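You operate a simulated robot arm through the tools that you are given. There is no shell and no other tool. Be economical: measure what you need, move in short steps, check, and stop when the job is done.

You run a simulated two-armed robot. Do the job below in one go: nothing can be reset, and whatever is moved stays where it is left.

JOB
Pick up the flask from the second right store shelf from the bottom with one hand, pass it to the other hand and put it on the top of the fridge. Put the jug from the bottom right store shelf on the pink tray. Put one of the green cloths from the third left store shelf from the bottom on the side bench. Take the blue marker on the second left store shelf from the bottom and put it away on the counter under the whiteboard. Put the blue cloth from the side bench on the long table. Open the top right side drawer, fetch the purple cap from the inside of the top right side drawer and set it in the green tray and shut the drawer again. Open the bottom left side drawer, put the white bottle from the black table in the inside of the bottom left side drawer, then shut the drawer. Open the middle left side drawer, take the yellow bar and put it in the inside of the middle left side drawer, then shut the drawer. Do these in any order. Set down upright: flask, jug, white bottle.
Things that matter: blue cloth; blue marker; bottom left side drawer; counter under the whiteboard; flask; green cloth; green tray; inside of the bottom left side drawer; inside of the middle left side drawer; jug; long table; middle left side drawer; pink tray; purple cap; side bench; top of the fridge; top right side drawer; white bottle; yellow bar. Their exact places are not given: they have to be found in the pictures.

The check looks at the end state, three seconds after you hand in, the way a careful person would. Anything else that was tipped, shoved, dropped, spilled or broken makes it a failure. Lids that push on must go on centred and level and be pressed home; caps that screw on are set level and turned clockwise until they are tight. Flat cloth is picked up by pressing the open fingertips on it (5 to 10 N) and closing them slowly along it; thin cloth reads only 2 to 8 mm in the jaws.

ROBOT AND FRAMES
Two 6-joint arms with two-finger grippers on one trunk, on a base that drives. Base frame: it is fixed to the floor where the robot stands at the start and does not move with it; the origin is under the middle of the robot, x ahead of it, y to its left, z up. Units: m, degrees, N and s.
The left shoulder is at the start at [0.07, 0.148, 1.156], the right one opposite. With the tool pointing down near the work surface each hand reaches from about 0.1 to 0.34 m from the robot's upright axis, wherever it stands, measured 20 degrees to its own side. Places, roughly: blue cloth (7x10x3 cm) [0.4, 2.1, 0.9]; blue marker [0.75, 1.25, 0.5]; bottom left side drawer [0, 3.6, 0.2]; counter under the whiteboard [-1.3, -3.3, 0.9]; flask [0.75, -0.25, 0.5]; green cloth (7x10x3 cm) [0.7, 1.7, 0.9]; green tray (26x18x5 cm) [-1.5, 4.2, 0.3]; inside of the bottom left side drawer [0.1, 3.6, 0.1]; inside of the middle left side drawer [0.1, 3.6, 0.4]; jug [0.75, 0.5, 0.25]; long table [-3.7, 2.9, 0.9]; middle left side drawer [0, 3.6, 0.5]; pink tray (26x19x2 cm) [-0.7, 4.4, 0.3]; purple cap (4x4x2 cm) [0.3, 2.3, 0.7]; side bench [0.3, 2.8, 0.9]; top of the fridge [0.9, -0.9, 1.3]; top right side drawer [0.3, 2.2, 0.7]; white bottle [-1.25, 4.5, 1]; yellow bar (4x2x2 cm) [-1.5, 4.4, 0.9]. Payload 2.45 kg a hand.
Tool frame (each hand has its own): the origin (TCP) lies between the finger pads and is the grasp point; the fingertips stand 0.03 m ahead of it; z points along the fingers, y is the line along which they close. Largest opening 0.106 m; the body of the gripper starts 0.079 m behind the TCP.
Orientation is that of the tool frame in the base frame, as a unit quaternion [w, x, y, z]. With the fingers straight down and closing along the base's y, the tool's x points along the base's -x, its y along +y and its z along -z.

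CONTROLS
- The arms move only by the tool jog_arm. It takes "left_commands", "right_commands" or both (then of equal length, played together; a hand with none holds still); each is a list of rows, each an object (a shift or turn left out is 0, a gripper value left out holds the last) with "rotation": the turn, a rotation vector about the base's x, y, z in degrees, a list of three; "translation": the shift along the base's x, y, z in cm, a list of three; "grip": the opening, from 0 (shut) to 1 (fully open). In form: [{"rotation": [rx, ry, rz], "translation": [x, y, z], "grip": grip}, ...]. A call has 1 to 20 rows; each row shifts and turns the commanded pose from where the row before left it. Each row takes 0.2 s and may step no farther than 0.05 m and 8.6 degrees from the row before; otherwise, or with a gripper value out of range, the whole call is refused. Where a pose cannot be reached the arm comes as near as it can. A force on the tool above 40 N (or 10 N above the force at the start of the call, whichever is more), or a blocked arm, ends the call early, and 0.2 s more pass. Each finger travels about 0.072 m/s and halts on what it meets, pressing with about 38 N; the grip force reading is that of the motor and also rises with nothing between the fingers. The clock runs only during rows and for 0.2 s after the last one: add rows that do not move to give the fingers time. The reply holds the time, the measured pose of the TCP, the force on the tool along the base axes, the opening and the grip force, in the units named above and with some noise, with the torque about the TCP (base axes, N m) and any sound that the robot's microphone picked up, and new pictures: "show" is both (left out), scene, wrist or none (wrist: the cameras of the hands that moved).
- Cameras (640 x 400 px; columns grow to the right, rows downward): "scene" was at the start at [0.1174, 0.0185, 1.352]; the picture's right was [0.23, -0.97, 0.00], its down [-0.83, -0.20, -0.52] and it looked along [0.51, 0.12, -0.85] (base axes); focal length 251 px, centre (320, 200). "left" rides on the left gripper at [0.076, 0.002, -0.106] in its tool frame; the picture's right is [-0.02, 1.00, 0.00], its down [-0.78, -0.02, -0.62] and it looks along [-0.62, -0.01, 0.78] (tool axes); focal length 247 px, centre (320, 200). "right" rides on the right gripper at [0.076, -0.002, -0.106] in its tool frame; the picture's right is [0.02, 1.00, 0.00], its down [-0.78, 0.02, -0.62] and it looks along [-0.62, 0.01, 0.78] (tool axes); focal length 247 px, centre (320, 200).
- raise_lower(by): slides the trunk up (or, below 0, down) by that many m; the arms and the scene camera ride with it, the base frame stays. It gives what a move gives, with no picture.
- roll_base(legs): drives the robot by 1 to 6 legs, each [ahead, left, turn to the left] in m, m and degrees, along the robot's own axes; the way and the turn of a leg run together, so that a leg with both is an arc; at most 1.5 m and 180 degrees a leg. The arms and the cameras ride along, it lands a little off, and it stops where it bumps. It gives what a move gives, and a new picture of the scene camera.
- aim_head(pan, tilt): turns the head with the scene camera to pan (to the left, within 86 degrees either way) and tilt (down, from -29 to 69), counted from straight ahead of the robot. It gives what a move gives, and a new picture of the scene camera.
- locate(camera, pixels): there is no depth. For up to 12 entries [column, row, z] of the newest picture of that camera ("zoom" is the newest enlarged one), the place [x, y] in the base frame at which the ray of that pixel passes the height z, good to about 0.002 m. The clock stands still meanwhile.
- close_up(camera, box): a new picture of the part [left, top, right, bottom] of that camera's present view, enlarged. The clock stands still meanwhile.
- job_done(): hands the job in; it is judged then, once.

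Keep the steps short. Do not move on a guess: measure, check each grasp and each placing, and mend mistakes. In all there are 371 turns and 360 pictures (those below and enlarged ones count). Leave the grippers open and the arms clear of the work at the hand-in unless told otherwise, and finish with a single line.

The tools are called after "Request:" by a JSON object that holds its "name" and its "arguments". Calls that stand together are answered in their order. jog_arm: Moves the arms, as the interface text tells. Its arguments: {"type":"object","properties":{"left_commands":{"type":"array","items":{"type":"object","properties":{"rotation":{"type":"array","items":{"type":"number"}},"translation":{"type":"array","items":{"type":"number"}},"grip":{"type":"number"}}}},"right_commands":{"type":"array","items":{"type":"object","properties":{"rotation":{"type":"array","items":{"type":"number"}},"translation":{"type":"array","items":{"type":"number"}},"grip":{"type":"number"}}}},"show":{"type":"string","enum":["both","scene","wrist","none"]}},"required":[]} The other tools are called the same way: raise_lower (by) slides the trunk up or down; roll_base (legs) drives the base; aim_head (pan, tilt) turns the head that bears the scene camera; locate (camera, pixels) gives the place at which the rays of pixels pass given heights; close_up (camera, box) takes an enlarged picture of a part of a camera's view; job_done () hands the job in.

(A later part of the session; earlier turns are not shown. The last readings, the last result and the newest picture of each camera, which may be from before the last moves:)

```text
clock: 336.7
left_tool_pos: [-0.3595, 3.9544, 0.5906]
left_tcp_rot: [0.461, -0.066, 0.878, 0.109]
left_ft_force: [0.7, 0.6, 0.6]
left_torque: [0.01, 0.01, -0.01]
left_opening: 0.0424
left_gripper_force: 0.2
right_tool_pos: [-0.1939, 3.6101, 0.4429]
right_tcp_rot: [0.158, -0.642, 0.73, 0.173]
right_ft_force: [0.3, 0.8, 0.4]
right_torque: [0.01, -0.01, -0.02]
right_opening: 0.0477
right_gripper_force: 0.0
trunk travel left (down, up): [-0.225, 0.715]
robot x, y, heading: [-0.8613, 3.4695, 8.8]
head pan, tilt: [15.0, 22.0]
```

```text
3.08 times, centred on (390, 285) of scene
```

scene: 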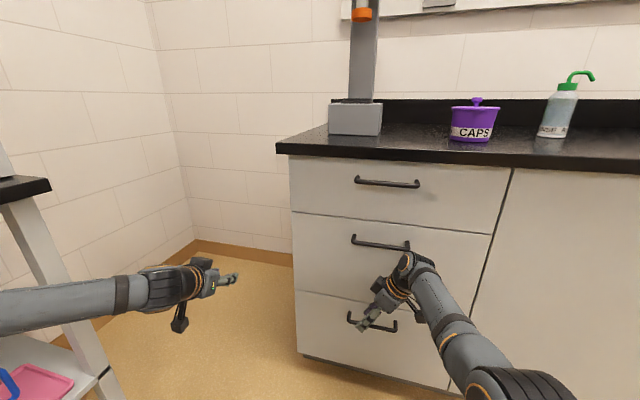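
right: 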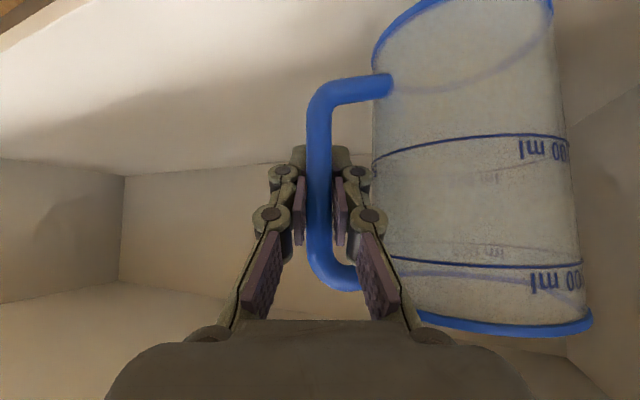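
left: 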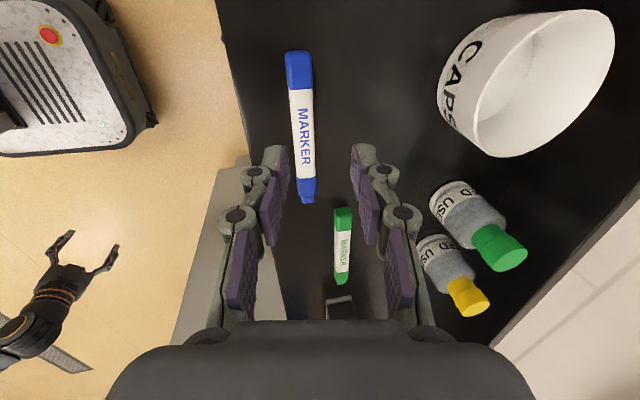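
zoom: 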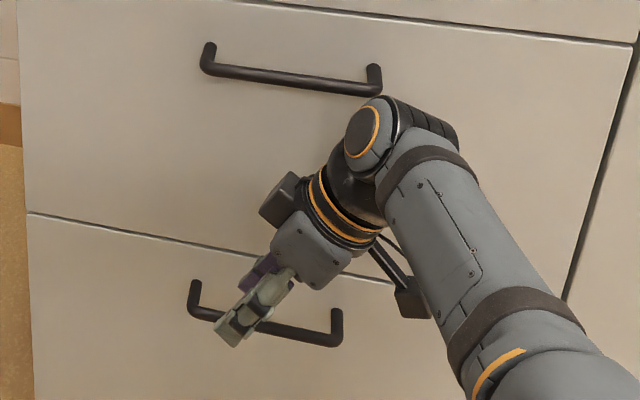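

Request:
{"name": "jog_arm", "arguments": {"right_commands": [{"translation": [2, 0.3, -0.5], "grip": 0.36}, {"translation": [2, 0.3, -1]}, {}], "show": "none"}}

Request:
{"name": "close_up", "arguments": {"camera": "right", "box": [160, 60, 480, 260]}}

```text
clock: 337.5
left_tool_pos: [-0.3592, 3.9544, 0.5904]
left_tcp_rot: [0.46, -0.065, 0.879, 0.109]
left_ft_force: [0.5, 0.5, 0.0]
left_torque: [0.0, -0.03, 0.01]
left_opening: 0.0425
left_gripper_force: 0.1
right_tool_pos: [-0.1944, 3.6095, 0.4429]
right_tcp_rot: [0.159, -0.642, 0.729, 0.174]
right_ft_force: [-0.3, -0.3, 0.3]
right_torque: [-0.02, 0.01, -0.04]
right_opening: 0.0382
right_gripper_force: 0.2
right hand out of reach, approached as far as the arm can: row 1, 2
trunk travel left (down, up): [-0.225, 0.715]
robot x, y, heading: [-0.8594, 3.473, 9.1]
head pan, tilt: [15.0, 22.0]
```

```text
2.00 times, centred on (320, 160) of right
```

zoom: 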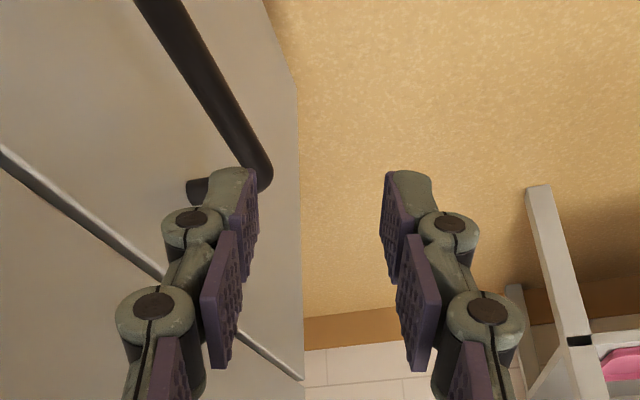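

Request:
{"name": "roll_base", "arguments": {"legs": [[0.043, 0, 0]]}}

Request:
{"name": "close_up", "arguments": {"camera": "right", "box": [160, 60, 480, 260]}}

```text
clock: 338.5
left_tool_pos: [-0.3237, 3.9561, 0.5906]
left_tcp_rot: [0.462, -0.064, 0.878, 0.109]
left_ft_force: [-0.6, 0.3, 0.9]
left_torque: [-0.01, 0.01, 0.03]
left_opening: 0.0424
left_gripper_force: 0.0
right_tool_pos: [-0.1682, 3.6126, 0.4285]
right_tcp_rot: [0.146, -0.641, 0.732, 0.18]
right_ft_force: [-0.5, 0.5, -0.6]
right_torque: [-0.01, 0.02, 0.02]
right_opening: 0.0382
right_gripper_force: 0.1
trunk travel left (down, up): [-0.225, 0.715]
robot x, y, heading: [-0.8272, 3.4766, 8.7]
head pan, tilt: [15.0, 22.0]
stopped in leg 1: the robot was blocked; the commanded pose is now the measured one
```

scene: 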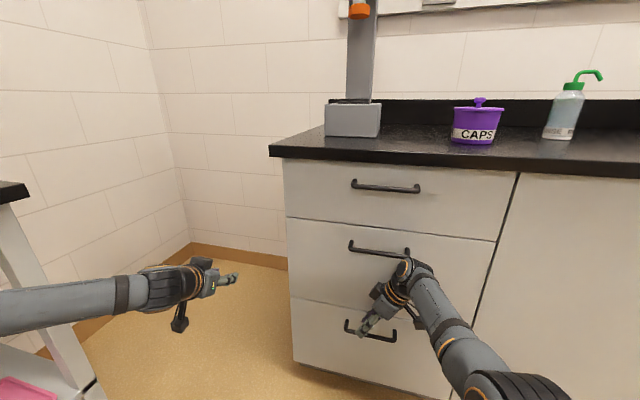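

```text
2.00 times, centred on (320, 160) of right
```

zoom: 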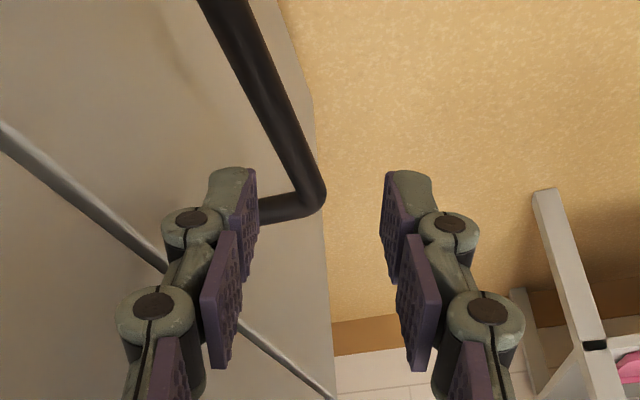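

The right wrist touched the middle handle. I back off 0.25 m and re-orient the right hand: tilt 40° forward instead of sideways.

Request:
{"name": "roll_base", "arguments": {"legs": [[-0.25, 0, 0]]}}

Request:
{"name": "jog_arm", "arguments": {"right_commands": [{"rotation": [-8.3, -1.2, 0], "translation": [1, -2, 0]}, {"rotation": [-8.3, -1.2, 0], "translation": [1, -2, 0]}, {"rotation": [-8.3, -1.2, 0], "translation": [1, -2, 0]}, {"rotation": [1.2, -7.9, 0], "translation": [2, 0, 0]}, {"rotation": [1.2, -7.9, 0], "translation": [2, 0, 0]}, {"rotation": [1.2, -7.9, 0], "translation": [2, 0, 0]}, {"rotation": [1.2, -7.9, 0], "translation": [1, 0, 0]}, {"rotation": [1.2, -7.9, 0], "translation": [1, 0, 0]}, {}], "show": "scene"}}

```text
clock: 340.3
left_tool_pos: [-0.5705, 3.9177, 0.592]
left_tcp_rot: [0.461, -0.063, 0.878, 0.108]
left_ft_force: [-0.1, -0.3, 0.3]
left_torque: [0.0, -0.03, 0.01]
left_opening: 0.0425
left_gripper_force: 0.0
right_tool_pos: [-0.417, 3.5741, 0.4295]
right_tcp_rot: [0.147, -0.64, 0.732, 0.18]
right_ft_force: [-0.1, -0.2, 0.0]
right_torque: [0.04, 0.04, 0.04]
right_opening: 0.0381
right_gripper_force: 0.1
trunk travel left (down, up): [-0.225, 0.715]
robot x, y, heading: [-1.075, 3.4391, 8.6]
head pan, tilt: [15.0, 22.0]
```

scene: 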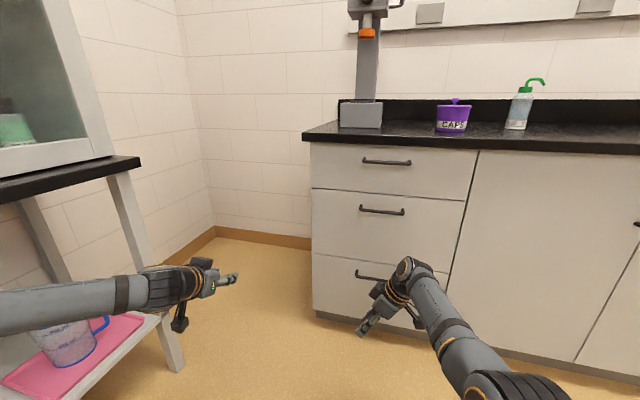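

```text
clock: 342.3
left_tool_pos: [-0.5706, 3.9177, 0.5912]
left_tcp_rot: [0.461, -0.063, 0.878, 0.108]
left_ft_force: [-0.7, 0.6, 0.5]
left_torque: [0.01, 0.0, -0.01]
left_opening: 0.0422
left_gripper_force: 0.0
right_tool_pos: [-0.3217, 3.4989, 0.4327]
right_tcp_rot: [0.314, -0.62, 0.694, -0.187]
right_ft_force: [-0.4, 0.1, 0.9]
right_torque: [0.02, -0.02, 0.0]
right_opening: 0.0382
right_gripper_force: 0.0
right hand out of reach, approached as far as the arm can: row 1, 2, 3
trunk travel left (down, up): [-0.225, 0.715]
robot x, y, heading: [-1.0755, 3.4417, 8.7]
head pan, tilt: [15.0, 22.0]
```

scene: 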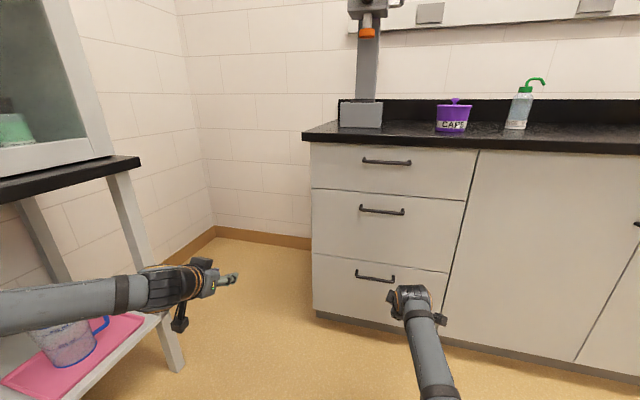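

Request:
{"name": "jog_arm", "arguments": {"right_commands": [{"rotation": [-5.2, -1, 5.7], "translation": [0, 2, 0], "grip": 0.29}, {"rotation": [-5.2, -1, 5.7], "translation": [0, 2, 0]}, {"translation": [0, 1, 0]}, {}], "show": "none"}}

Request:
{"name": "roll_base", "arguments": {"legs": [[0.11, 0.035, 0]]}}

Request:
{"name": "close_up", "arguments": {"camera": "right", "box": [0, 0, 640, 400]}}

```text
clock: 343.3
left_tool_pos: [-0.5702, 3.9176, 0.5916]
left_tcp_rot: [0.462, -0.064, 0.878, 0.109]
left_ft_force: [-0.2, 0.1, 0.0]
left_torque: [0.01, 0.0, 0.0]
left_opening: 0.0425
left_gripper_force: 0.1
right_tool_pos: [-0.3215, 3.5508, 0.4327]
right_tcp_rot: [-0.285, 0.709, -0.604, 0.227]
right_ft_force: [-0.7, 0.4, -0.2]
right_torque: [-0.02, 0.0, 0.03]
right_opening: 0.0306
right_gripper_force: 0.1
trunk travel left (down, up): [-0.225, 0.715]
robot x, y, heading: [-1.0756, 3.4399, 8.6]
head pan, tilt: [15.0, 22.0]
```

```text
clock: 344.5
left_tool_pos: [-0.4717, 3.9715, 0.5899]
left_tcp_rot: [0.46, -0.064, 0.879, 0.109]
left_ft_force: [-0.5, -0.5, 0.4]
left_torque: [0.01, -0.04, -0.01]
left_opening: 0.0423
left_gripper_force: 0.0
right_tool_pos: [-0.2237, 3.6021, 0.432]
right_tcp_rot: [-0.284, 0.71, -0.603, 0.228]
right_ft_force: [-0.1, 0.1, -1.5]
right_torque: [0.0, 0.02, 0.01]
right_opening: 0.0307
right_gripper_force: 0.0
trunk travel left (down, up): [-0.225, 0.715]
robot x, y, heading: [-0.9754, 3.4894, 8.9]
head pan, tilt: [15.0, 22.0]
```

scene: 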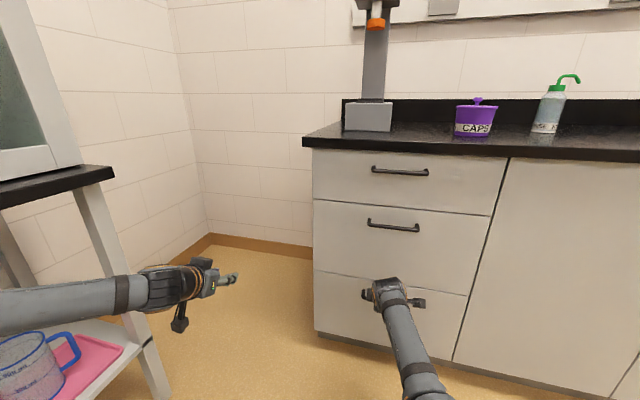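

```text
1.00 times, centred on (320, 200) of right (not enlarged: the box is as wide or as high as the picture)
```

zoom: 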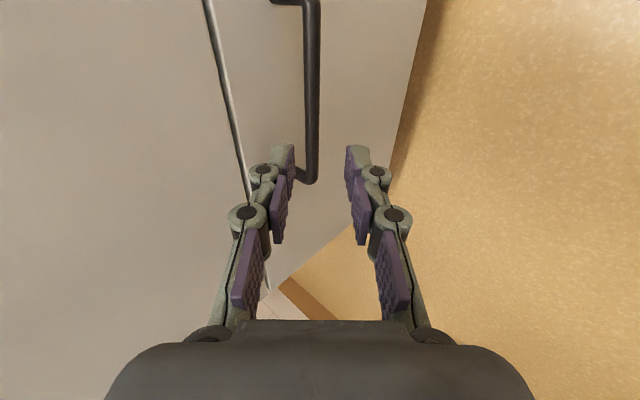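

Request:
{"name": "jog_arm", "arguments": {"right_commands": [{"translation": [1.2, -0.2, -1.25]}, {"translation": [1.2, -0.2, -1.25]}, {"translation": [1.2, -0.2, -1.25]}, {}], "show": "none"}}

Request:
{"name": "close_up", "arguments": {"camera": "right", "box": [160, 60, 480, 260]}}

```text
clock: 345.5
left_tool_pos: [-0.4729, 3.9698, 0.592]
left_tcp_rot: [0.462, -0.064, 0.878, 0.109]
left_ft_force: [-0.5, -0.1, 1.0]
left_torque: [0.0, 0.01, 0.03]
left_opening: 0.0423
left_gripper_force: 0.0
right_tool_pos: [-0.2007, 3.5832, 0.4001]
right_tcp_rot: [-0.284, 0.71, -0.603, 0.227]
right_ft_force: [-0.9, -0.4, -1.6]
right_torque: [-0.01, -0.04, -0.01]
right_opening: 0.0306
right_gripper_force: 0.1
right hand out of reach, approached as far as the arm can: row 2, 3
trunk travel left (down, up): [-0.225, 0.715]
robot x, y, heading: [-0.9733, 3.4899, 8.4]
head pan, tilt: [15.0, 22.0]
```

```text
2.00 times, centred on (320, 160) of right
```

zoom: 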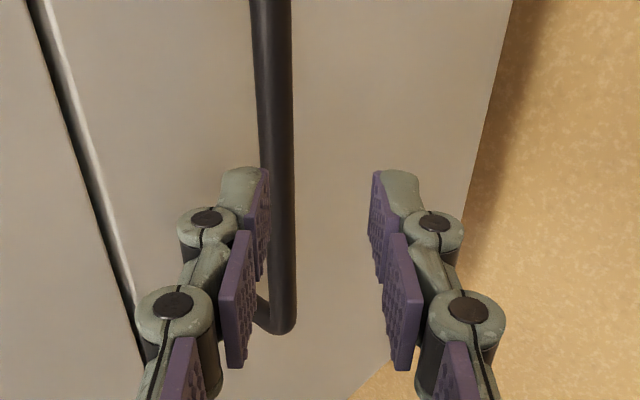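

Request:
{"name": "roll_base", "arguments": {"legs": [[0.022, 0, 0]]}}

Request:
{"name": "jog_arm", "arguments": {"right_commands": [{"translation": [0, 0, -1]}, {"translation": [0, 0, -0.7]}, {}], "show": "none"}}

Request:
{"name": "close_up", "arguments": {"camera": "right", "box": [160, 60, 480, 260]}}

```text
clock: 346.3
left_tool_pos: [-0.4504, 3.9732, 0.5919]
left_tcp_rot: [0.46, -0.064, 0.879, 0.109]
left_ft_force: [0.4, 0.6, 0.1]
left_torque: [-0.02, 0.02, -0.01]
left_opening: 0.0422
left_gripper_force: 0.0
right_tool_pos: [-0.1791, 3.5877, 0.3999]
right_tcp_rot: [-0.284, 0.709, -0.604, 0.228]
right_ft_force: [-0.7, -0.1, 0.0]
right_torque: [0.0, -0.01, 0.03]
right_opening: 0.0306
right_gripper_force: 0.1
trunk travel left (down, up): [-0.225, 0.715]
robot x, y, heading: [-0.9534, 3.4936, 8.7]
head pan, tilt: [15.0, 22.0]
```

scene: 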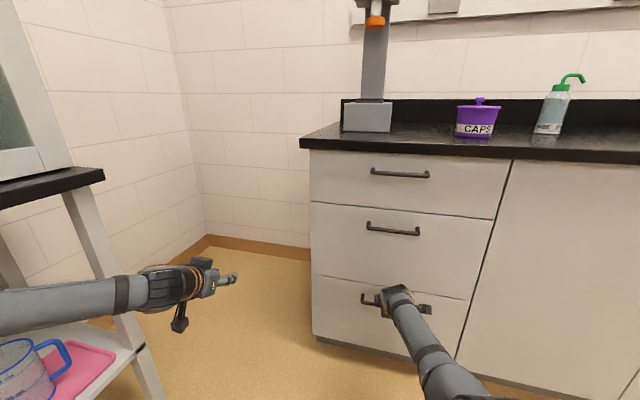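

```text
clock: 347.1
left_tool_pos: [-0.4517, 3.9738, 0.5915]
left_tcp_rot: [0.461, -0.063, 0.879, 0.108]
left_ft_force: [-0.4, -0.5, 0.5]
left_torque: [-0.02, 0.02, 0.0]
left_opening: 0.0424
left_gripper_force: 0.1
right_tool_pos: [-0.1856, 3.5849, 0.3853]
right_tcp_rot: [-0.286, 0.708, -0.603, 0.229]
right_ft_force: [0.7, 1.6, 5.0]
right_torque: [-0.02, -0.17, 0.0]
right_opening: 0.0335
right_gripper_force: 1.1
right hand out of reach, approached as far as the arm can: row 2
trunk travel left (down, up): [-0.225, 0.715]
robot x, y, heading: [-0.9565, 3.4918, 8.5]
head pan, tilt: [15.0, 22.0]
```

```text
2.00 times, centred on (320, 160) of right
```

zoom: 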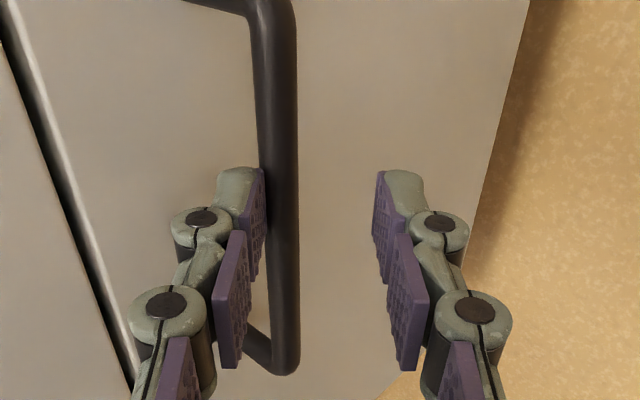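

Request:
{"name": "jog_arm", "arguments": {"right_commands": [{"translation": [0, 0, 1.2]}, {}], "show": "none"}}

Request:
{"name": "roll_base", "arguments": {"legs": [[0.028, 0, 0]]}}

Request:
{"name": "close_up", "arguments": {"camera": "right", "box": [160, 60, 480, 260]}}

```text
clock: 347.7
left_tool_pos: [-0.4503, 3.9735, 0.5902]
left_tcp_rot: [0.461, -0.063, 0.878, 0.108]
left_ft_force: [-0.6, -0.7, 0.8]
left_torque: [0.03, 0.0, 0.01]
left_opening: 0.042
left_gripper_force: 0.2
right_tool_pos: [-0.1857, 3.5838, 0.3957]
right_tcp_rot: [-0.284, 0.709, -0.604, 0.227]
right_ft_force: [0.3, -1.1, 1.2]
right_torque: [-0.01, -0.02, -0.05]
right_opening: 0.0306
right_gripper_force: 0.1
trunk travel left (down, up): [-0.225, 0.715]
robot x, y, heading: [-0.9549, 3.4961, 8.8]
head pan, tilt: [15.0, 22.0]
```

```text
clock: 348.5
left_tool_pos: [-0.422, 3.9777, 0.5904]
left_tcp_rot: [0.461, -0.064, 0.878, 0.109]
left_ft_force: [0.3, -0.5, 0.5]
left_torque: [-0.02, 0.03, 0.01]
left_opening: 0.0424
left_gripper_force: 0.0
right_tool_pos: [-0.1578, 3.5868, 0.3934]
right_tcp_rot: [-0.283, 0.709, -0.605, 0.227]
right_ft_force: [-4.6, -0.3, -5.7]
right_torque: [-0.06, 0.16, 0.02]
right_opening: 0.0352
right_gripper_force: 3.4
trunk travel left (down, up): [-0.225, 0.715]
robot x, y, heading: [-0.926, 3.5023, 8.8]
head pan, tilt: [15.0, 22.0]
```

scene: 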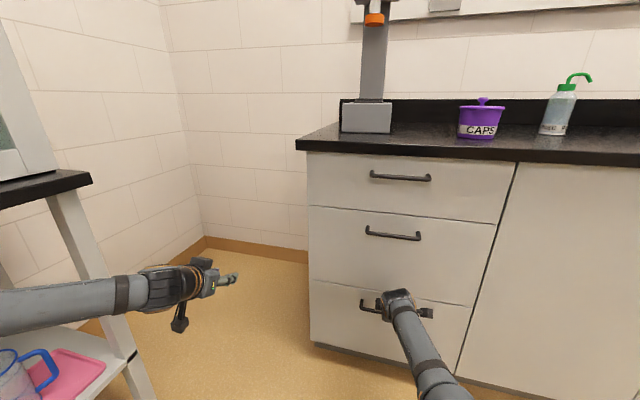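

```text
2.00 times, centred on (320, 160) of right
```

zoom: 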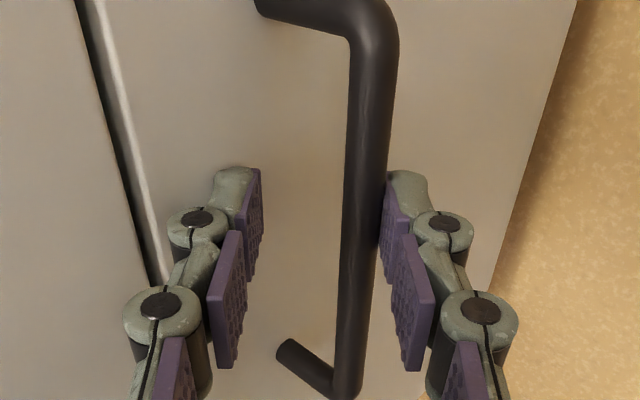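

The bar is now between the fingers. I close on it.

Request:
{"name": "jog_arm", "arguments": {"right_commands": [{"grip": 0.2}, {"grip": 0.1}, {"grip": 0.0}, {"grip": 0.0}, {}], "show": "none"}}

Request:
{"name": "close_up", "arguments": {"camera": "right", "box": [160, 60, 480, 260]}}

```text
clock: 349.4
left_tool_pos: [-0.4234, 3.9773, 0.5903]
left_tcp_rot: [0.461, -0.063, 0.878, 0.109]
left_ft_force: [1.2, 0.1, 1.4]
left_torque: [-0.02, 0.02, 0.03]
left_opening: 0.0424
left_gripper_force: 0.1
right_tool_pos: [-0.1647, 3.5862, 0.384]
right_tcp_rot: [-0.274, 0.713, -0.607, 0.221]
right_ft_force: [-7.2, 0.2, -2.4]
right_torque: [-0.26, 0.11, 0.25]
right_opening: 0.0111
right_gripper_force: 38.3
trunk travel left (down, up): [-0.225, 0.715]
robot x, y, heading: [-0.9259, 3.497, 8.6]
head pan, tilt: [15.0, 22.0]
stopped in row 4 (right hand): the force on the tool passed its limit at 45 N (the readings are from after the stop); the commanded pose is now the measured one
```

```text
2.00 times, centred on (320, 160) of right
```

zoom: 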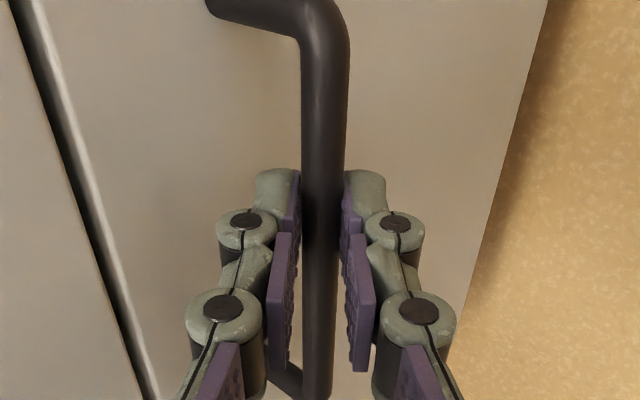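

Handle gripped. I pull by driving back.

Request:
{"name": "roll_base", "arguments": {"legs": [[-0.15, 0, 0]]}}

```text
clock: 350.8
left_tool_pos: [-0.5679, 3.9535, 0.5895]
left_tcp_rot: [0.46, -0.062, 0.879, 0.108]
left_ft_force: [-0.2, 0.2, -1.2]
left_torque: [0.0, 0.0, 0.02]
left_opening: 0.0425
left_gripper_force: 0.1
right_tool_pos: [-0.3109, 3.5638, 0.3863]
right_tcp_rot: [-0.275, 0.712, -0.607, 0.22]
right_ft_force: [-2.5, 9.3, -9.8]
right_torque: [-0.08, 0.1, 0.61]
right_opening: 0.0111
right_gripper_force: 38.6
trunk travel left (down, up): [-0.225, 0.715]
robot x, y, heading: [-1.0722, 3.4751, 8.2]
head pan, tilt: [15.0, 22.0]
```

scene: 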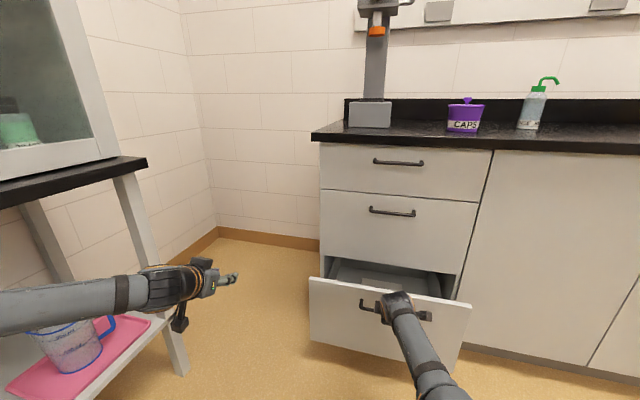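

Request:
{"name": "roll_base", "arguments": {"legs": [[-0.14, 0, 0]]}}

```text
clock: 352.1
left_tool_pos: [-0.707, 3.9323, 0.5908]
left_tcp_rot: [0.461, -0.062, 0.879, 0.109]
left_ft_force: [-0.3, 0.4, -0.4]
left_torque: [0.0, -0.02, 0.02]
left_opening: 0.0423
left_gripper_force: 0.0
right_tool_pos: [-0.4493, 3.5411, 0.3852]
right_tcp_rot: [-0.275, 0.712, -0.607, 0.221]
right_ft_force: [0.1, -3.7, -5.2]
right_torque: [-0.43, -0.02, 0.32]
right_opening: 0.0111
right_gripper_force: 38.5
trunk travel left (down, up): [-0.225, 0.715]
robot x, y, heading: [-1.2088, 3.4527, 8.7]
head pan, tilt: [15.0, 22.0]
```

scene: 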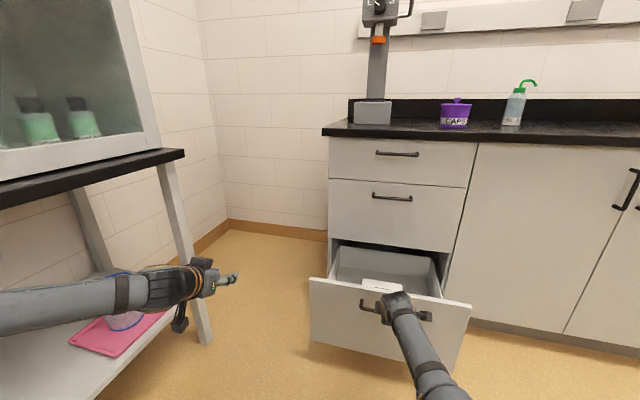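

Drawer is open by about 0.29 m. I release the handle and withdraw the hand upward-back.

Request:
{"name": "jog_arm", "arguments": {"right_commands": [{"grip": 0.3}, {"grip": 0.35}, {"translation": [-1.5, -0.3, 1.7]}, {"translation": [-2, -0.4, 2.2]}, {"translation": [-2, -0.4, 2.2]}, {"translation": [-2, -0.4, 2.2]}, {}], "show": "none"}}

Request:
{"name": "roll_base", "arguments": {"legs": [[-0.15, -0.45, 0]]}}

```text
clock: 353.9
left_tool_pos: [-0.7075, 3.9321, 0.5917]
left_tcp_rot: [0.461, -0.062, 0.878, 0.108]
left_ft_force: [0.0, -0.5, 0.0]
left_torque: [-0.03, 0.01, -0.02]
left_opening: 0.0421
left_gripper_force: 0.0
right_tool_pos: [-0.4854, 3.4561, 0.4755]
right_tcp_rot: [-0.254, 0.699, -0.614, 0.266]
right_ft_force: [0.8, -1.0, 0.5]
right_torque: [-0.01, -0.02, 0.05]
right_opening: 0.0371
right_gripper_force: 0.0
right hand out of reach, approached as far as the arm can: row 6
trunk travel left (down, up): [-0.225, 0.715]
robot x, y, heading: [-1.2142, 3.4537, 8.7]
head pan, tilt: [15.0, 22.0]
stopped in row 7 (right hand): the arm was blocked; the commanded pose is now the measured one
```

```text
clock: 356.8
left_tool_pos: [-0.7877, 3.4535, 0.5914]
left_tcp_rot: [0.461, -0.067, 0.878, 0.11]
left_ft_force: [-1.1, 0.8, 0.6]
left_torque: [0.0, 0.02, 0.0]
left_opening: 0.0426
left_gripper_force: 0.1
right_tool_pos: [-0.5626, 2.981, 0.4729]
right_tcp_rot: [-0.254, 0.703, -0.61, 0.264]
right_ft_force: [-0.2, 0.8, 0.2]
right_torque: [0.0, -0.03, -0.04]
right_opening: 0.037
right_gripper_force: 0.1
trunk travel left (down, up): [-0.225, 0.715]
robot x, y, heading: [-1.2903, 2.9712, 9.1]
head pan, tilt: [15.0, 22.0]
```

scene: 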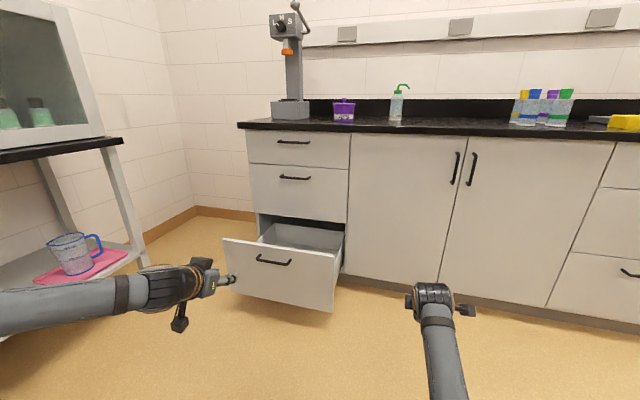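

Now the white bottle. I roll the right hand back to a sideways-closing grasp pose, raise the trunk and turn to the black table.

Request:
{"name": "jog_arm", "arguments": {"right_commands": [{"rotation": [5.58, 0.29, -6.0], "grip": 1}, {"rotation": [5.58, 0.29, -6.0]}, {"rotation": [5.58, 0.29, -6.0]}, {"rotation": [5.58, 0.29, -6.0]}, {"rotation": [5.58, 0.29, -6.0]}, {"rotation": [5.58, 0.29, -6.0]}, {"rotation": [5.58, 0.29, -6.0]}, {"rotation": [5.58, 0.29, -6.0]}, {"rotation": [5.58, 0.29, -6.0]}, {"rotation": [5.58, 0.29, -6.0]}, {"rotation": [5.58, 0.29, -6.0]}, {}], "show": "none"}}

Request:
{"name": "raise_lower", "arguments": {"by": 0.4}}

Request:
{"name": "roll_base", "arguments": {"legs": [[-0.1, 0, 0], [0, 0, 89.5]]}}

```text
clock: 359.4
left_tool_pos: [-0.7894, 3.4542, 0.5916]
left_tcp_rot: [0.461, -0.067, 0.878, 0.11]
left_ft_force: [0.2, 0.5, 0.0]
left_torque: [0.0, 0.0, -0.01]
left_opening: 0.0424
left_gripper_force: 0.1
right_tool_pos: [-0.5628, 2.9789, 0.4755]
right_tcp_rot: [0.367, -0.062, 0.928, -0.007]
right_ft_force: [-0.3, 0.0, -0.7]
right_torque: [0.0, 0.02, 0.0]
right_opening: 0.106
right_gripper_force: 0.0
trunk travel left (down, up): [-0.225, 0.715]
robot x, y, heading: [-1.2894, 2.9714, 9.0]
head pan, tilt: [15.0, 22.0]
```

```text
clock: 363.2
left_tool_pos: [-0.7886, 3.4545, 0.9917]
left_tcp_rot: [0.46, -0.067, 0.878, 0.111]
left_ft_force: [0.5, 0.0, -0.6]
left_torque: [0.0, 0.0, 0.04]
left_opening: 0.0424
left_gripper_force: 0.1
right_tool_pos: [-0.5623, 2.9788, 0.8752]
right_tcp_rot: [0.366, -0.064, 0.929, -0.008]
right_ft_force: [0.6, 0.7, 0.4]
right_torque: [-0.01, 0.0, 0.01]
right_opening: 0.1062
right_gripper_force: 0.1
trunk travel left (down, up): [-0.625, 0.315]
robot x, y, heading: [-1.2887, 2.9751, 9.1]
head pan, tilt: [15.0, 22.0]
```

```text
clock: 368.1
left_tool_pos: [-1.8594, 3.4679, 0.9908]
left_tcp_rot: [-0.253, 0.661, -0.582, -0.401]
left_ft_force: [0.5, -0.4, 0.7]
left_torque: [-0.01, 0.03, -0.01]
left_opening: 0.0425
left_gripper_force: 0.0
right_tool_pos: [-1.3785, 3.6828, 0.8738]
right_tcp_rot: [-0.267, 0.693, -0.621, -0.249]
right_ft_force: [-1.3, -0.1, -0.4]
right_torque: [0.0, -0.02, -0.03]
right_opening: 0.1059
right_gripper_force: 0.1
trunk travel left (down, up): [-0.625, 0.315]
robot x, y, heading: [-1.3916, 2.9575, 98.0]
head pan, tilt: [15.0, 22.0]
```

scene: 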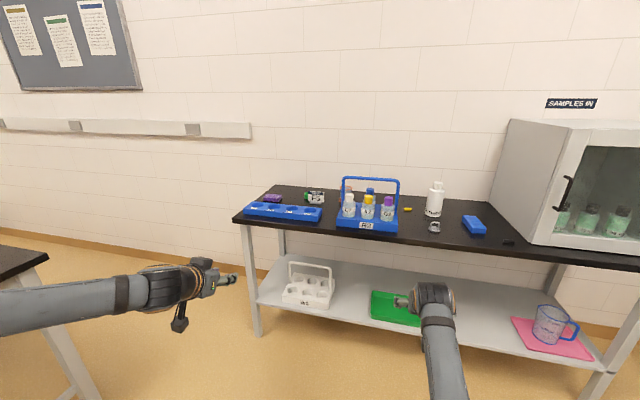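

Request:
{"name": "locate", "arguments": {"camera": "scene", "pixels": [[433, 216, 0.9], [425, 214, 0.9], [442, 215, 0.9], [435, 183, 1.05], [408, 209, 0.91], [420, 242, 0.9], [436, 230, 0.9], [474, 228, 0.9]]}}

Request:
{"name": "close_up", "arguments": {"camera": "scene", "box": [380, 170, 540, 270]}}

```text
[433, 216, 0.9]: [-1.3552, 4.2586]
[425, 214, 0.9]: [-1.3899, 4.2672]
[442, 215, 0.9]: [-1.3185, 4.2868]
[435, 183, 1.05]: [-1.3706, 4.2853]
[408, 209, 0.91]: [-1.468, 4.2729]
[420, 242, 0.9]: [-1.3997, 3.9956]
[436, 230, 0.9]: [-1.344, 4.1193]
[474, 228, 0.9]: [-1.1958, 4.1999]
```

```text
4.00 times, centred on (460, 220) of scene
```

zoom: 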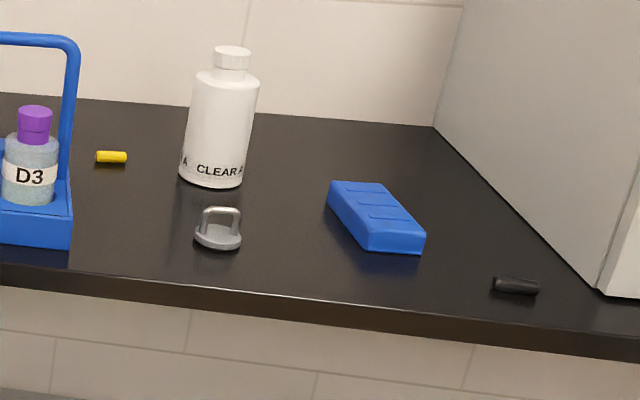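

Request:
{"name": "roll_base", "arguments": {"legs": [[0.45, -0.15, 0]]}}

Request:
{"name": "aim_head", "arguments": {"pan": -10, "tilt": 35}}

Request:
{"name": "close_up", "arguments": {"camera": "right", "box": [0, 0, 640, 400]}}

```text
clock: 370.9
left_tool_pos: [-1.775, 3.9234, 0.9915]
left_tcp_rot: [-0.253, 0.661, -0.581, -0.402]
left_ft_force: [-0.3, -1.0, 0.6]
left_torque: [-0.02, -0.01, -0.02]
left_opening: 0.0427
left_gripper_force: 0.0
right_tool_pos: [-1.2952, 4.1391, 0.8749]
right_tcp_rot: [-0.267, 0.695, -0.619, -0.25]
right_ft_force: [-0.2, -0.5, 0.0]
right_torque: [0.0, -0.03, -0.01]
right_opening: 0.1061
right_gripper_force: 0.1
trunk travel left (down, up): [-0.625, 0.315]
robot x, y, heading: [-1.3014, 3.4118, 98.0]
head pan, tilt: [15.0, 22.0]
```

scene: 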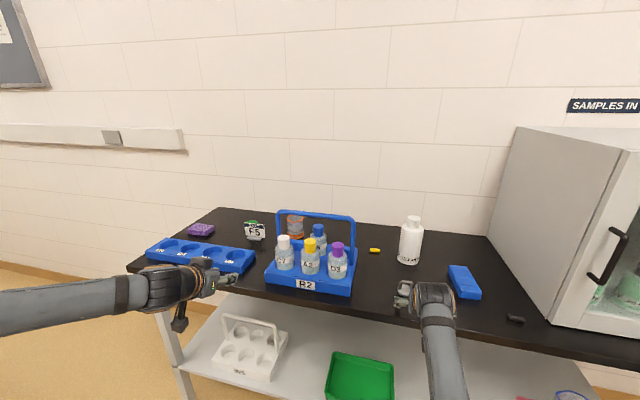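

```text
clock: 371.8
left_tool_pos: [-1.7747, 3.9242, 0.9912]
left_tcp_rot: [-0.252, 0.661, -0.581, -0.401]
left_ft_force: [0.2, 0.3, -0.9]
left_torque: [0.02, 0.01, 0.0]
left_opening: 0.0426
left_gripper_force: 0.0
right_tool_pos: [-1.2945, 4.1402, 0.8741]
right_tcp_rot: [-0.268, 0.694, -0.619, -0.251]
right_ft_force: [-0.2, -1.0, -0.1]
right_torque: [0.05, 0.03, -0.01]
right_opening: 0.1059
right_gripper_force: 0.1
trunk travel left (down, up): [-0.625, 0.315]
robot x, y, heading: [-1.3018, 3.4149, 98.1]
head pan, tilt: [-10.0, 35.0]
```

scene: 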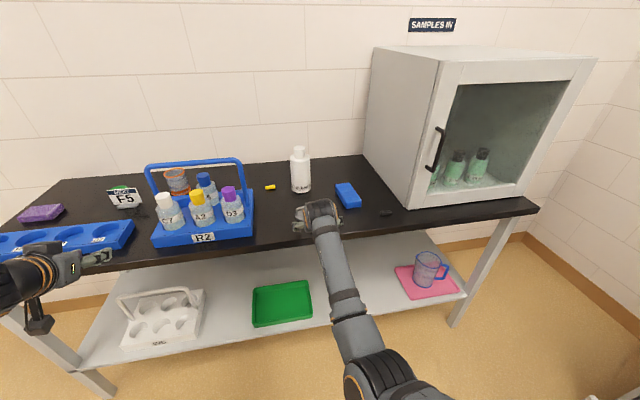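

```text
1.00 times, centred on (320, 200) of right (not enlarged: the box is as wide or as high as the picture)
```

zoom: 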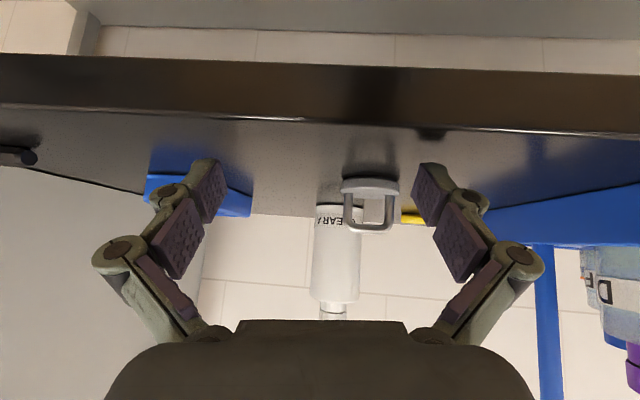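

Request:
{"name": "locate", "arguments": {"camera": "scene", "pixels": [[300, 190, 0.78], [300, 190, 0.8], [300, 190, 0.82], [300, 150, 0.98], [292, 160, 0.93], [311, 160, 0.93], [270, 187, 0.8], [300, 226, 0.81], [348, 196, 0.82], [290, 240, 0.79]]}}

Request:
{"name": "locate", "arguments": {"camera": "zoom", "pixels": [[337, 203, 0.78], [337, 203, 0.8], [337, 203, 0.82], [333, 315, 0.98], [333, 315, 0.96], [312, 260, 0.9], [361, 260, 0.9], [370, 182, 0.8], [370, 182, 0.79], [330, 120, 0.79]]}}

```text
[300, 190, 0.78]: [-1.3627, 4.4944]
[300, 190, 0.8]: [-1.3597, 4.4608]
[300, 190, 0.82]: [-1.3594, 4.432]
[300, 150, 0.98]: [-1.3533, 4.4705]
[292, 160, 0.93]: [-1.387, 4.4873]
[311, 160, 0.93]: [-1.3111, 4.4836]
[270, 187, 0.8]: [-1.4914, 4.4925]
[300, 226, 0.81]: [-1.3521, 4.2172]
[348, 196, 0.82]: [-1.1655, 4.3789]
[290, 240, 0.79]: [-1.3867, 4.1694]
```

```text
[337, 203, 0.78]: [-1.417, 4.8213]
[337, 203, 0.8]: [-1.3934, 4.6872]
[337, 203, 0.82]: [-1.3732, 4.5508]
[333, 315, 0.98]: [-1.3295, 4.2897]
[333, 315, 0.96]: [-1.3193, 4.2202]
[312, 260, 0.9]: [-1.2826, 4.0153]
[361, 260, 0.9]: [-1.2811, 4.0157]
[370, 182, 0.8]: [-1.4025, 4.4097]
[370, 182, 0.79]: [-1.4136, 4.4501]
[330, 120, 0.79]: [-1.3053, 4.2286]
```

Bottle: centre ≈(-1.36,4.44), table z≈0.84, diameter ≈75 mm; a ring clip stands in front at y≈4.18. I raise the hand first, shift over, then advance.

Request:
{"name": "jog_arm", "arguments": {"right_commands": [{"translation": [0, 0, 4]}, {"translation": [0, 0, 4]}, {"translation": [-3.3, 0, 0]}, {"translation": [-3.3, 0, 0]}, {}], "show": "none"}}

Request:
{"name": "roll_base", "arguments": {"legs": [[0.18, 0, 0]]}}

Request:
{"name": "close_up", "arguments": {"camera": "right", "box": [0, 0, 640, 400]}}

```text
clock: 373.0
left_tool_pos: [-1.7735, 3.924, 0.9914]
left_tcp_rot: [-0.253, 0.661, -0.581, -0.401]
left_ft_force: [-0.1, -0.8, 0.2]
left_torque: [0.0, -0.01, 0.03]
left_opening: 0.0424
left_gripper_force: 0.1
right_tool_pos: [-1.3343, 4.1572, 0.9536]
right_tcp_rot: [-0.277, 0.69, -0.624, -0.242]
right_ft_force: [-0.2, -0.7, 0.5]
right_torque: [0.01, 0.03, -0.01]
right_opening: 0.1059
right_gripper_force: 0.1
right hand out of reach, approached as far as the arm can: row 4
trunk travel left (down, up): [-0.625, 0.315]
robot x, y, heading: [-1.304, 3.4147, 98.0]
head pan, tilt: [-10.0, 35.0]
```

```text
clock: 374.5
left_tool_pos: [-1.8019, 4.1019, 0.9916]
left_tcp_rot: [-0.252, 0.663, -0.58, -0.402]
left_ft_force: [0.7, 0.5, -1.1]
left_torque: [-0.01, 0.01, 0.0]
left_opening: 0.0425
left_gripper_force: 0.0
right_tool_pos: [-1.3628, 4.3365, 0.9544]
right_tcp_rot: [-0.276, 0.691, -0.622, -0.244]
right_ft_force: [0.1, -0.2, -0.1]
right_torque: [-0.03, 0.0, 0.02]
right_opening: 0.1058
right_gripper_force: 0.1
trunk travel left (down, up): [-0.625, 0.315]
robot x, y, heading: [-1.3274, 3.589, 98.3]
head pan, tilt: [-10.0, 35.0]
```

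scene: 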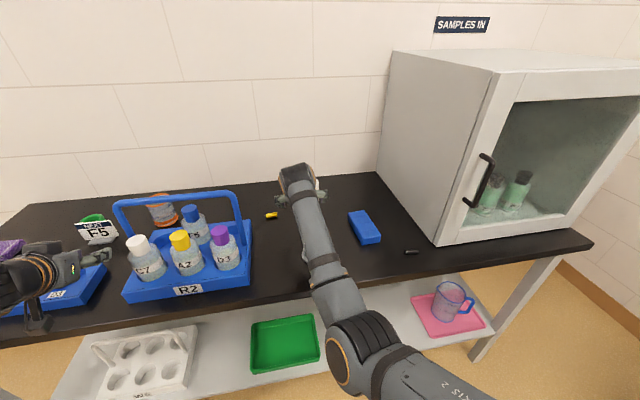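

```text
1.00 times, centred on (320, 200) of right (not enlarged: the box is as wide or as high as the picture)
```

zoom: 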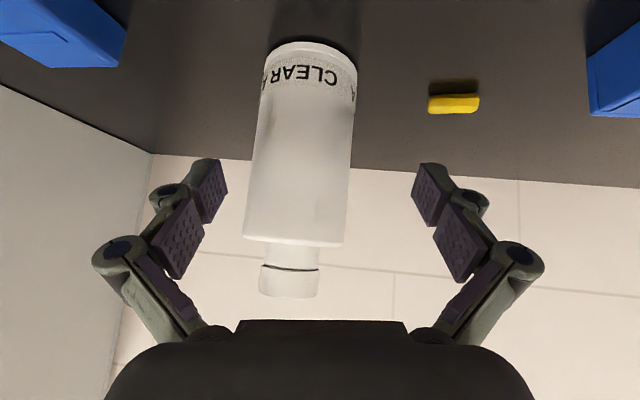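

Request:
{"name": "jog_arm", "arguments": {"right_commands": [{"translation": [1.3, 1, -0.5]}, {"translation": [0, 1, -0.5]}, {}, {}], "left_commands": [{"translation": [0, -2, 3]}, {"translation": [0, -2, 3]}, {"translation": [0, -2, 2]}, {"translation": [0, -2, 0]}], "show": "none"}}

Request:
{"name": "roll_base", "arguments": {"legs": [[0.075, 0, 0]]}}

Request:
{"name": "close_up", "arguments": {"camera": "right", "box": [0, 0, 640, 400]}}

```text
clock: 375.5
left_tool_pos: [-1.7939, 4.0965, 0.999]
left_tcp_rot: [-0.252, 0.662, -0.58, -0.402]
left_ft_force: [0.3, -0.5, 0.0]
left_torque: [-0.03, 0.04, 0.02]
left_opening: 0.0424
left_gripper_force: 0.1
left hand out of reach, approached as far as the arm can: row 1, 2, 3, 4
right_tool_pos: [-1.3487, 4.3563, 0.9454]
right_tcp_rot: [-0.276, 0.691, -0.622, -0.244]
right_ft_force: [-0.5, -0.5, 0.6]
right_torque: [-0.05, 0.02, 0.01]
right_opening: 0.1057
right_gripper_force: 0.0
trunk travel left (down, up): [-0.625, 0.315]
robot x, y, heading: [-1.3257, 3.5958, 98.1]
head pan, tilt: [-10.0, 35.0]
```

```text
clock: 376.6
left_tool_pos: [-1.8037, 4.1711, 1.0006]
left_tcp_rot: [-0.252, 0.663, -0.581, -0.401]
left_ft_force: [-0.7, -2.1, 1.8]
left_torque: [-0.05, 0.03, 0.01]
left_opening: 0.0415
left_gripper_force: 0.0
right_tool_pos: [-1.3594, 4.4296, 0.9468]
right_tcp_rot: [-0.277, 0.69, -0.622, -0.244]
right_ft_force: [-1.8, -0.4, 2.2]
right_torque: [0.04, -0.01, 0.0]
right_opening: 0.1059
right_gripper_force: 0.1
trunk travel left (down, up): [-0.625, 0.315]
robot x, y, heading: [-1.3389, 3.669, 98.1]
head pan, tilt: [-10.0, 35.0]
```

scene: 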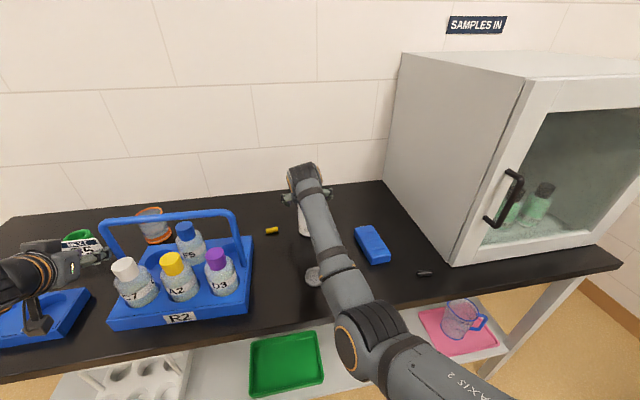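

```text
1.00 times, centred on (320, 200) of right (not enlarged: the box is as wide or as high as the picture)
```

zoom: 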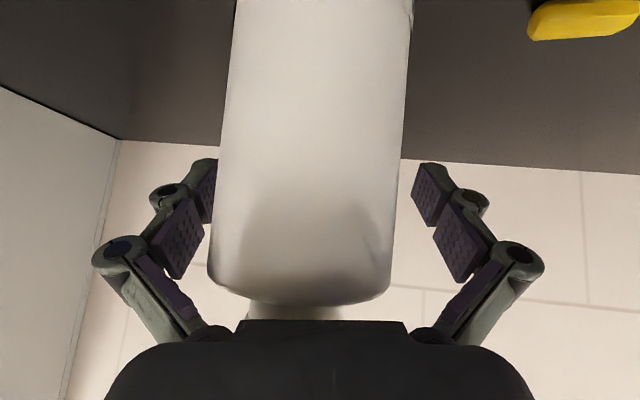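

Request:
{"name": "jog_arm", "arguments": {"right_commands": [{"translation": [0.4, 0, 0], "grip": 0.95}, {"grip": 0.85}, {"grip": 0.75}, {"grip": 0.65}, {"grip": 0.6}, {}], "show": "none"}}

Request:
{"name": "close_up", "arguments": {"camera": "scene", "box": [0, 180, 340, 370]}}

```text
clock: 378.0
left_tool_pos: [-1.8042, 4.1706, 1.0005]
left_tcp_rot: [-0.251, 0.663, -0.58, -0.401]
left_ft_force: [-0.8, 0.5, 0.1]
left_torque: [0.03, -0.03, -0.02]
left_opening: 0.0425
left_gripper_force: 0.1
right_tool_pos: [-1.3573, 4.4286, 0.9466]
right_tcp_rot: [-0.279, 0.689, -0.622, -0.245]
right_ft_force: [-2.6, -0.3, 3.4]
right_torque: [0.08, 0.27, 0.0]
right_opening: 0.0707
right_gripper_force: 37.8
trunk travel left (down, up): [-0.625, 0.315]
robot x, y, heading: [-1.3381, 3.6684, 98.0]
head pan, tilt: [-10.0, 35.0]
```

```text
1.88 times, centred on (170, 275) of scene
```

zoom: 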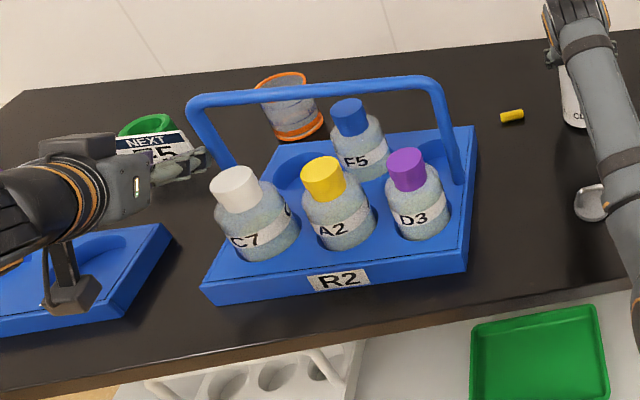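

Bottle gripped at 71 mm. Lift and back off.

Request:
{"name": "jog_arm", "arguments": {"right_commands": [{"translation": [0, 0, 1.5]}, {"translation": [0, 0, 2]}, {"translation": [0, 0, 2]}, {"translation": [0, 0, 1.5]}, {}], "show": "wrist"}}

Request:
{"name": "roll_base", "arguments": {"legs": [[-0.7, 0, 0]]}}

```text
clock: 379.2
left_tool_pos: [-1.8029, 4.171, 0.9993]
left_tcp_rot: [-0.251, 0.663, -0.58, -0.401]
left_ft_force: [0.2, -0.5, -0.8]
left_torque: [-0.02, 0.0, 0.04]
left_opening: 0.0418
left_gripper_force: 0.0
right_tool_pos: [-1.3554, 4.4304, 1.0163]
right_tcp_rot: [-0.277, 0.691, -0.622, -0.244]
right_ft_force: [-0.9, 0.3, -3.9]
right_torque: [0.11, 0.04, 0.02]
right_opening: 0.071
right_gripper_force: 37.7
trunk travel left (down, up): [-0.625, 0.315]
robot x, y, heading: [-1.3406, 3.6652, 98.2]
head pan, tilt: [-10.0, 35.0]
```

right: 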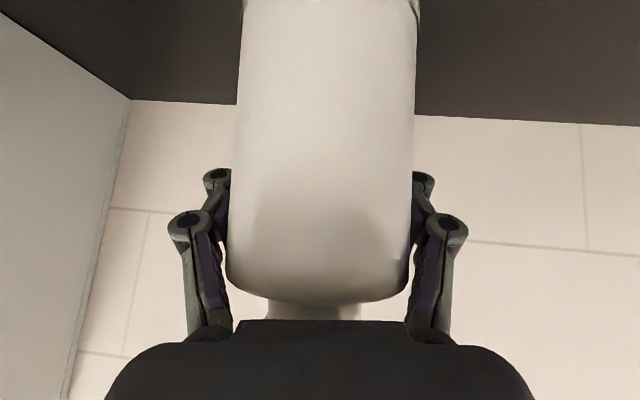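

```text
clock: 383.0
left_tool_pos: [-1.7026, 3.4785, 0.9992]
left_tcp_rot: [-0.253, 0.659, -0.585, -0.399]
left_ft_force: [0.3, -1.0, 0.0]
left_torque: [0.02, -0.02, -0.03]
left_opening: 0.0423
left_gripper_force: 0.1
right_tool_pos: [-1.252, 3.7329, 1.0166]
right_tcp_rot: [-0.278, 0.687, -0.626, -0.243]
right_ft_force: [0.0, 0.4, -3.7]
right_torque: [0.1, -0.02, -0.02]
right_opening: 0.0707
right_gripper_force: 38.0
trunk travel left (down, up): [-0.625, 0.315]
robot x, y, heading: [-1.2421, 2.9682, 97.5]
head pan, tilt: [-10.0, 35.0]
```

scene: 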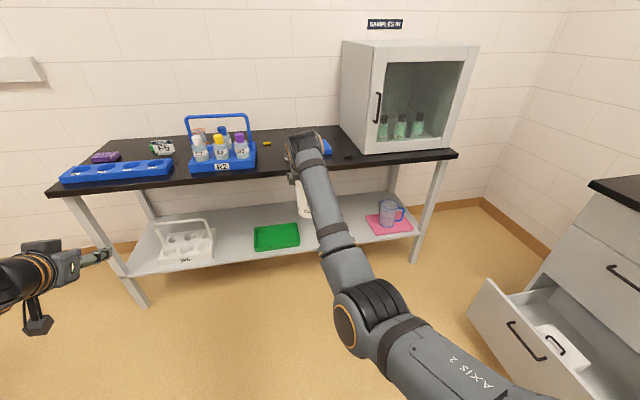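

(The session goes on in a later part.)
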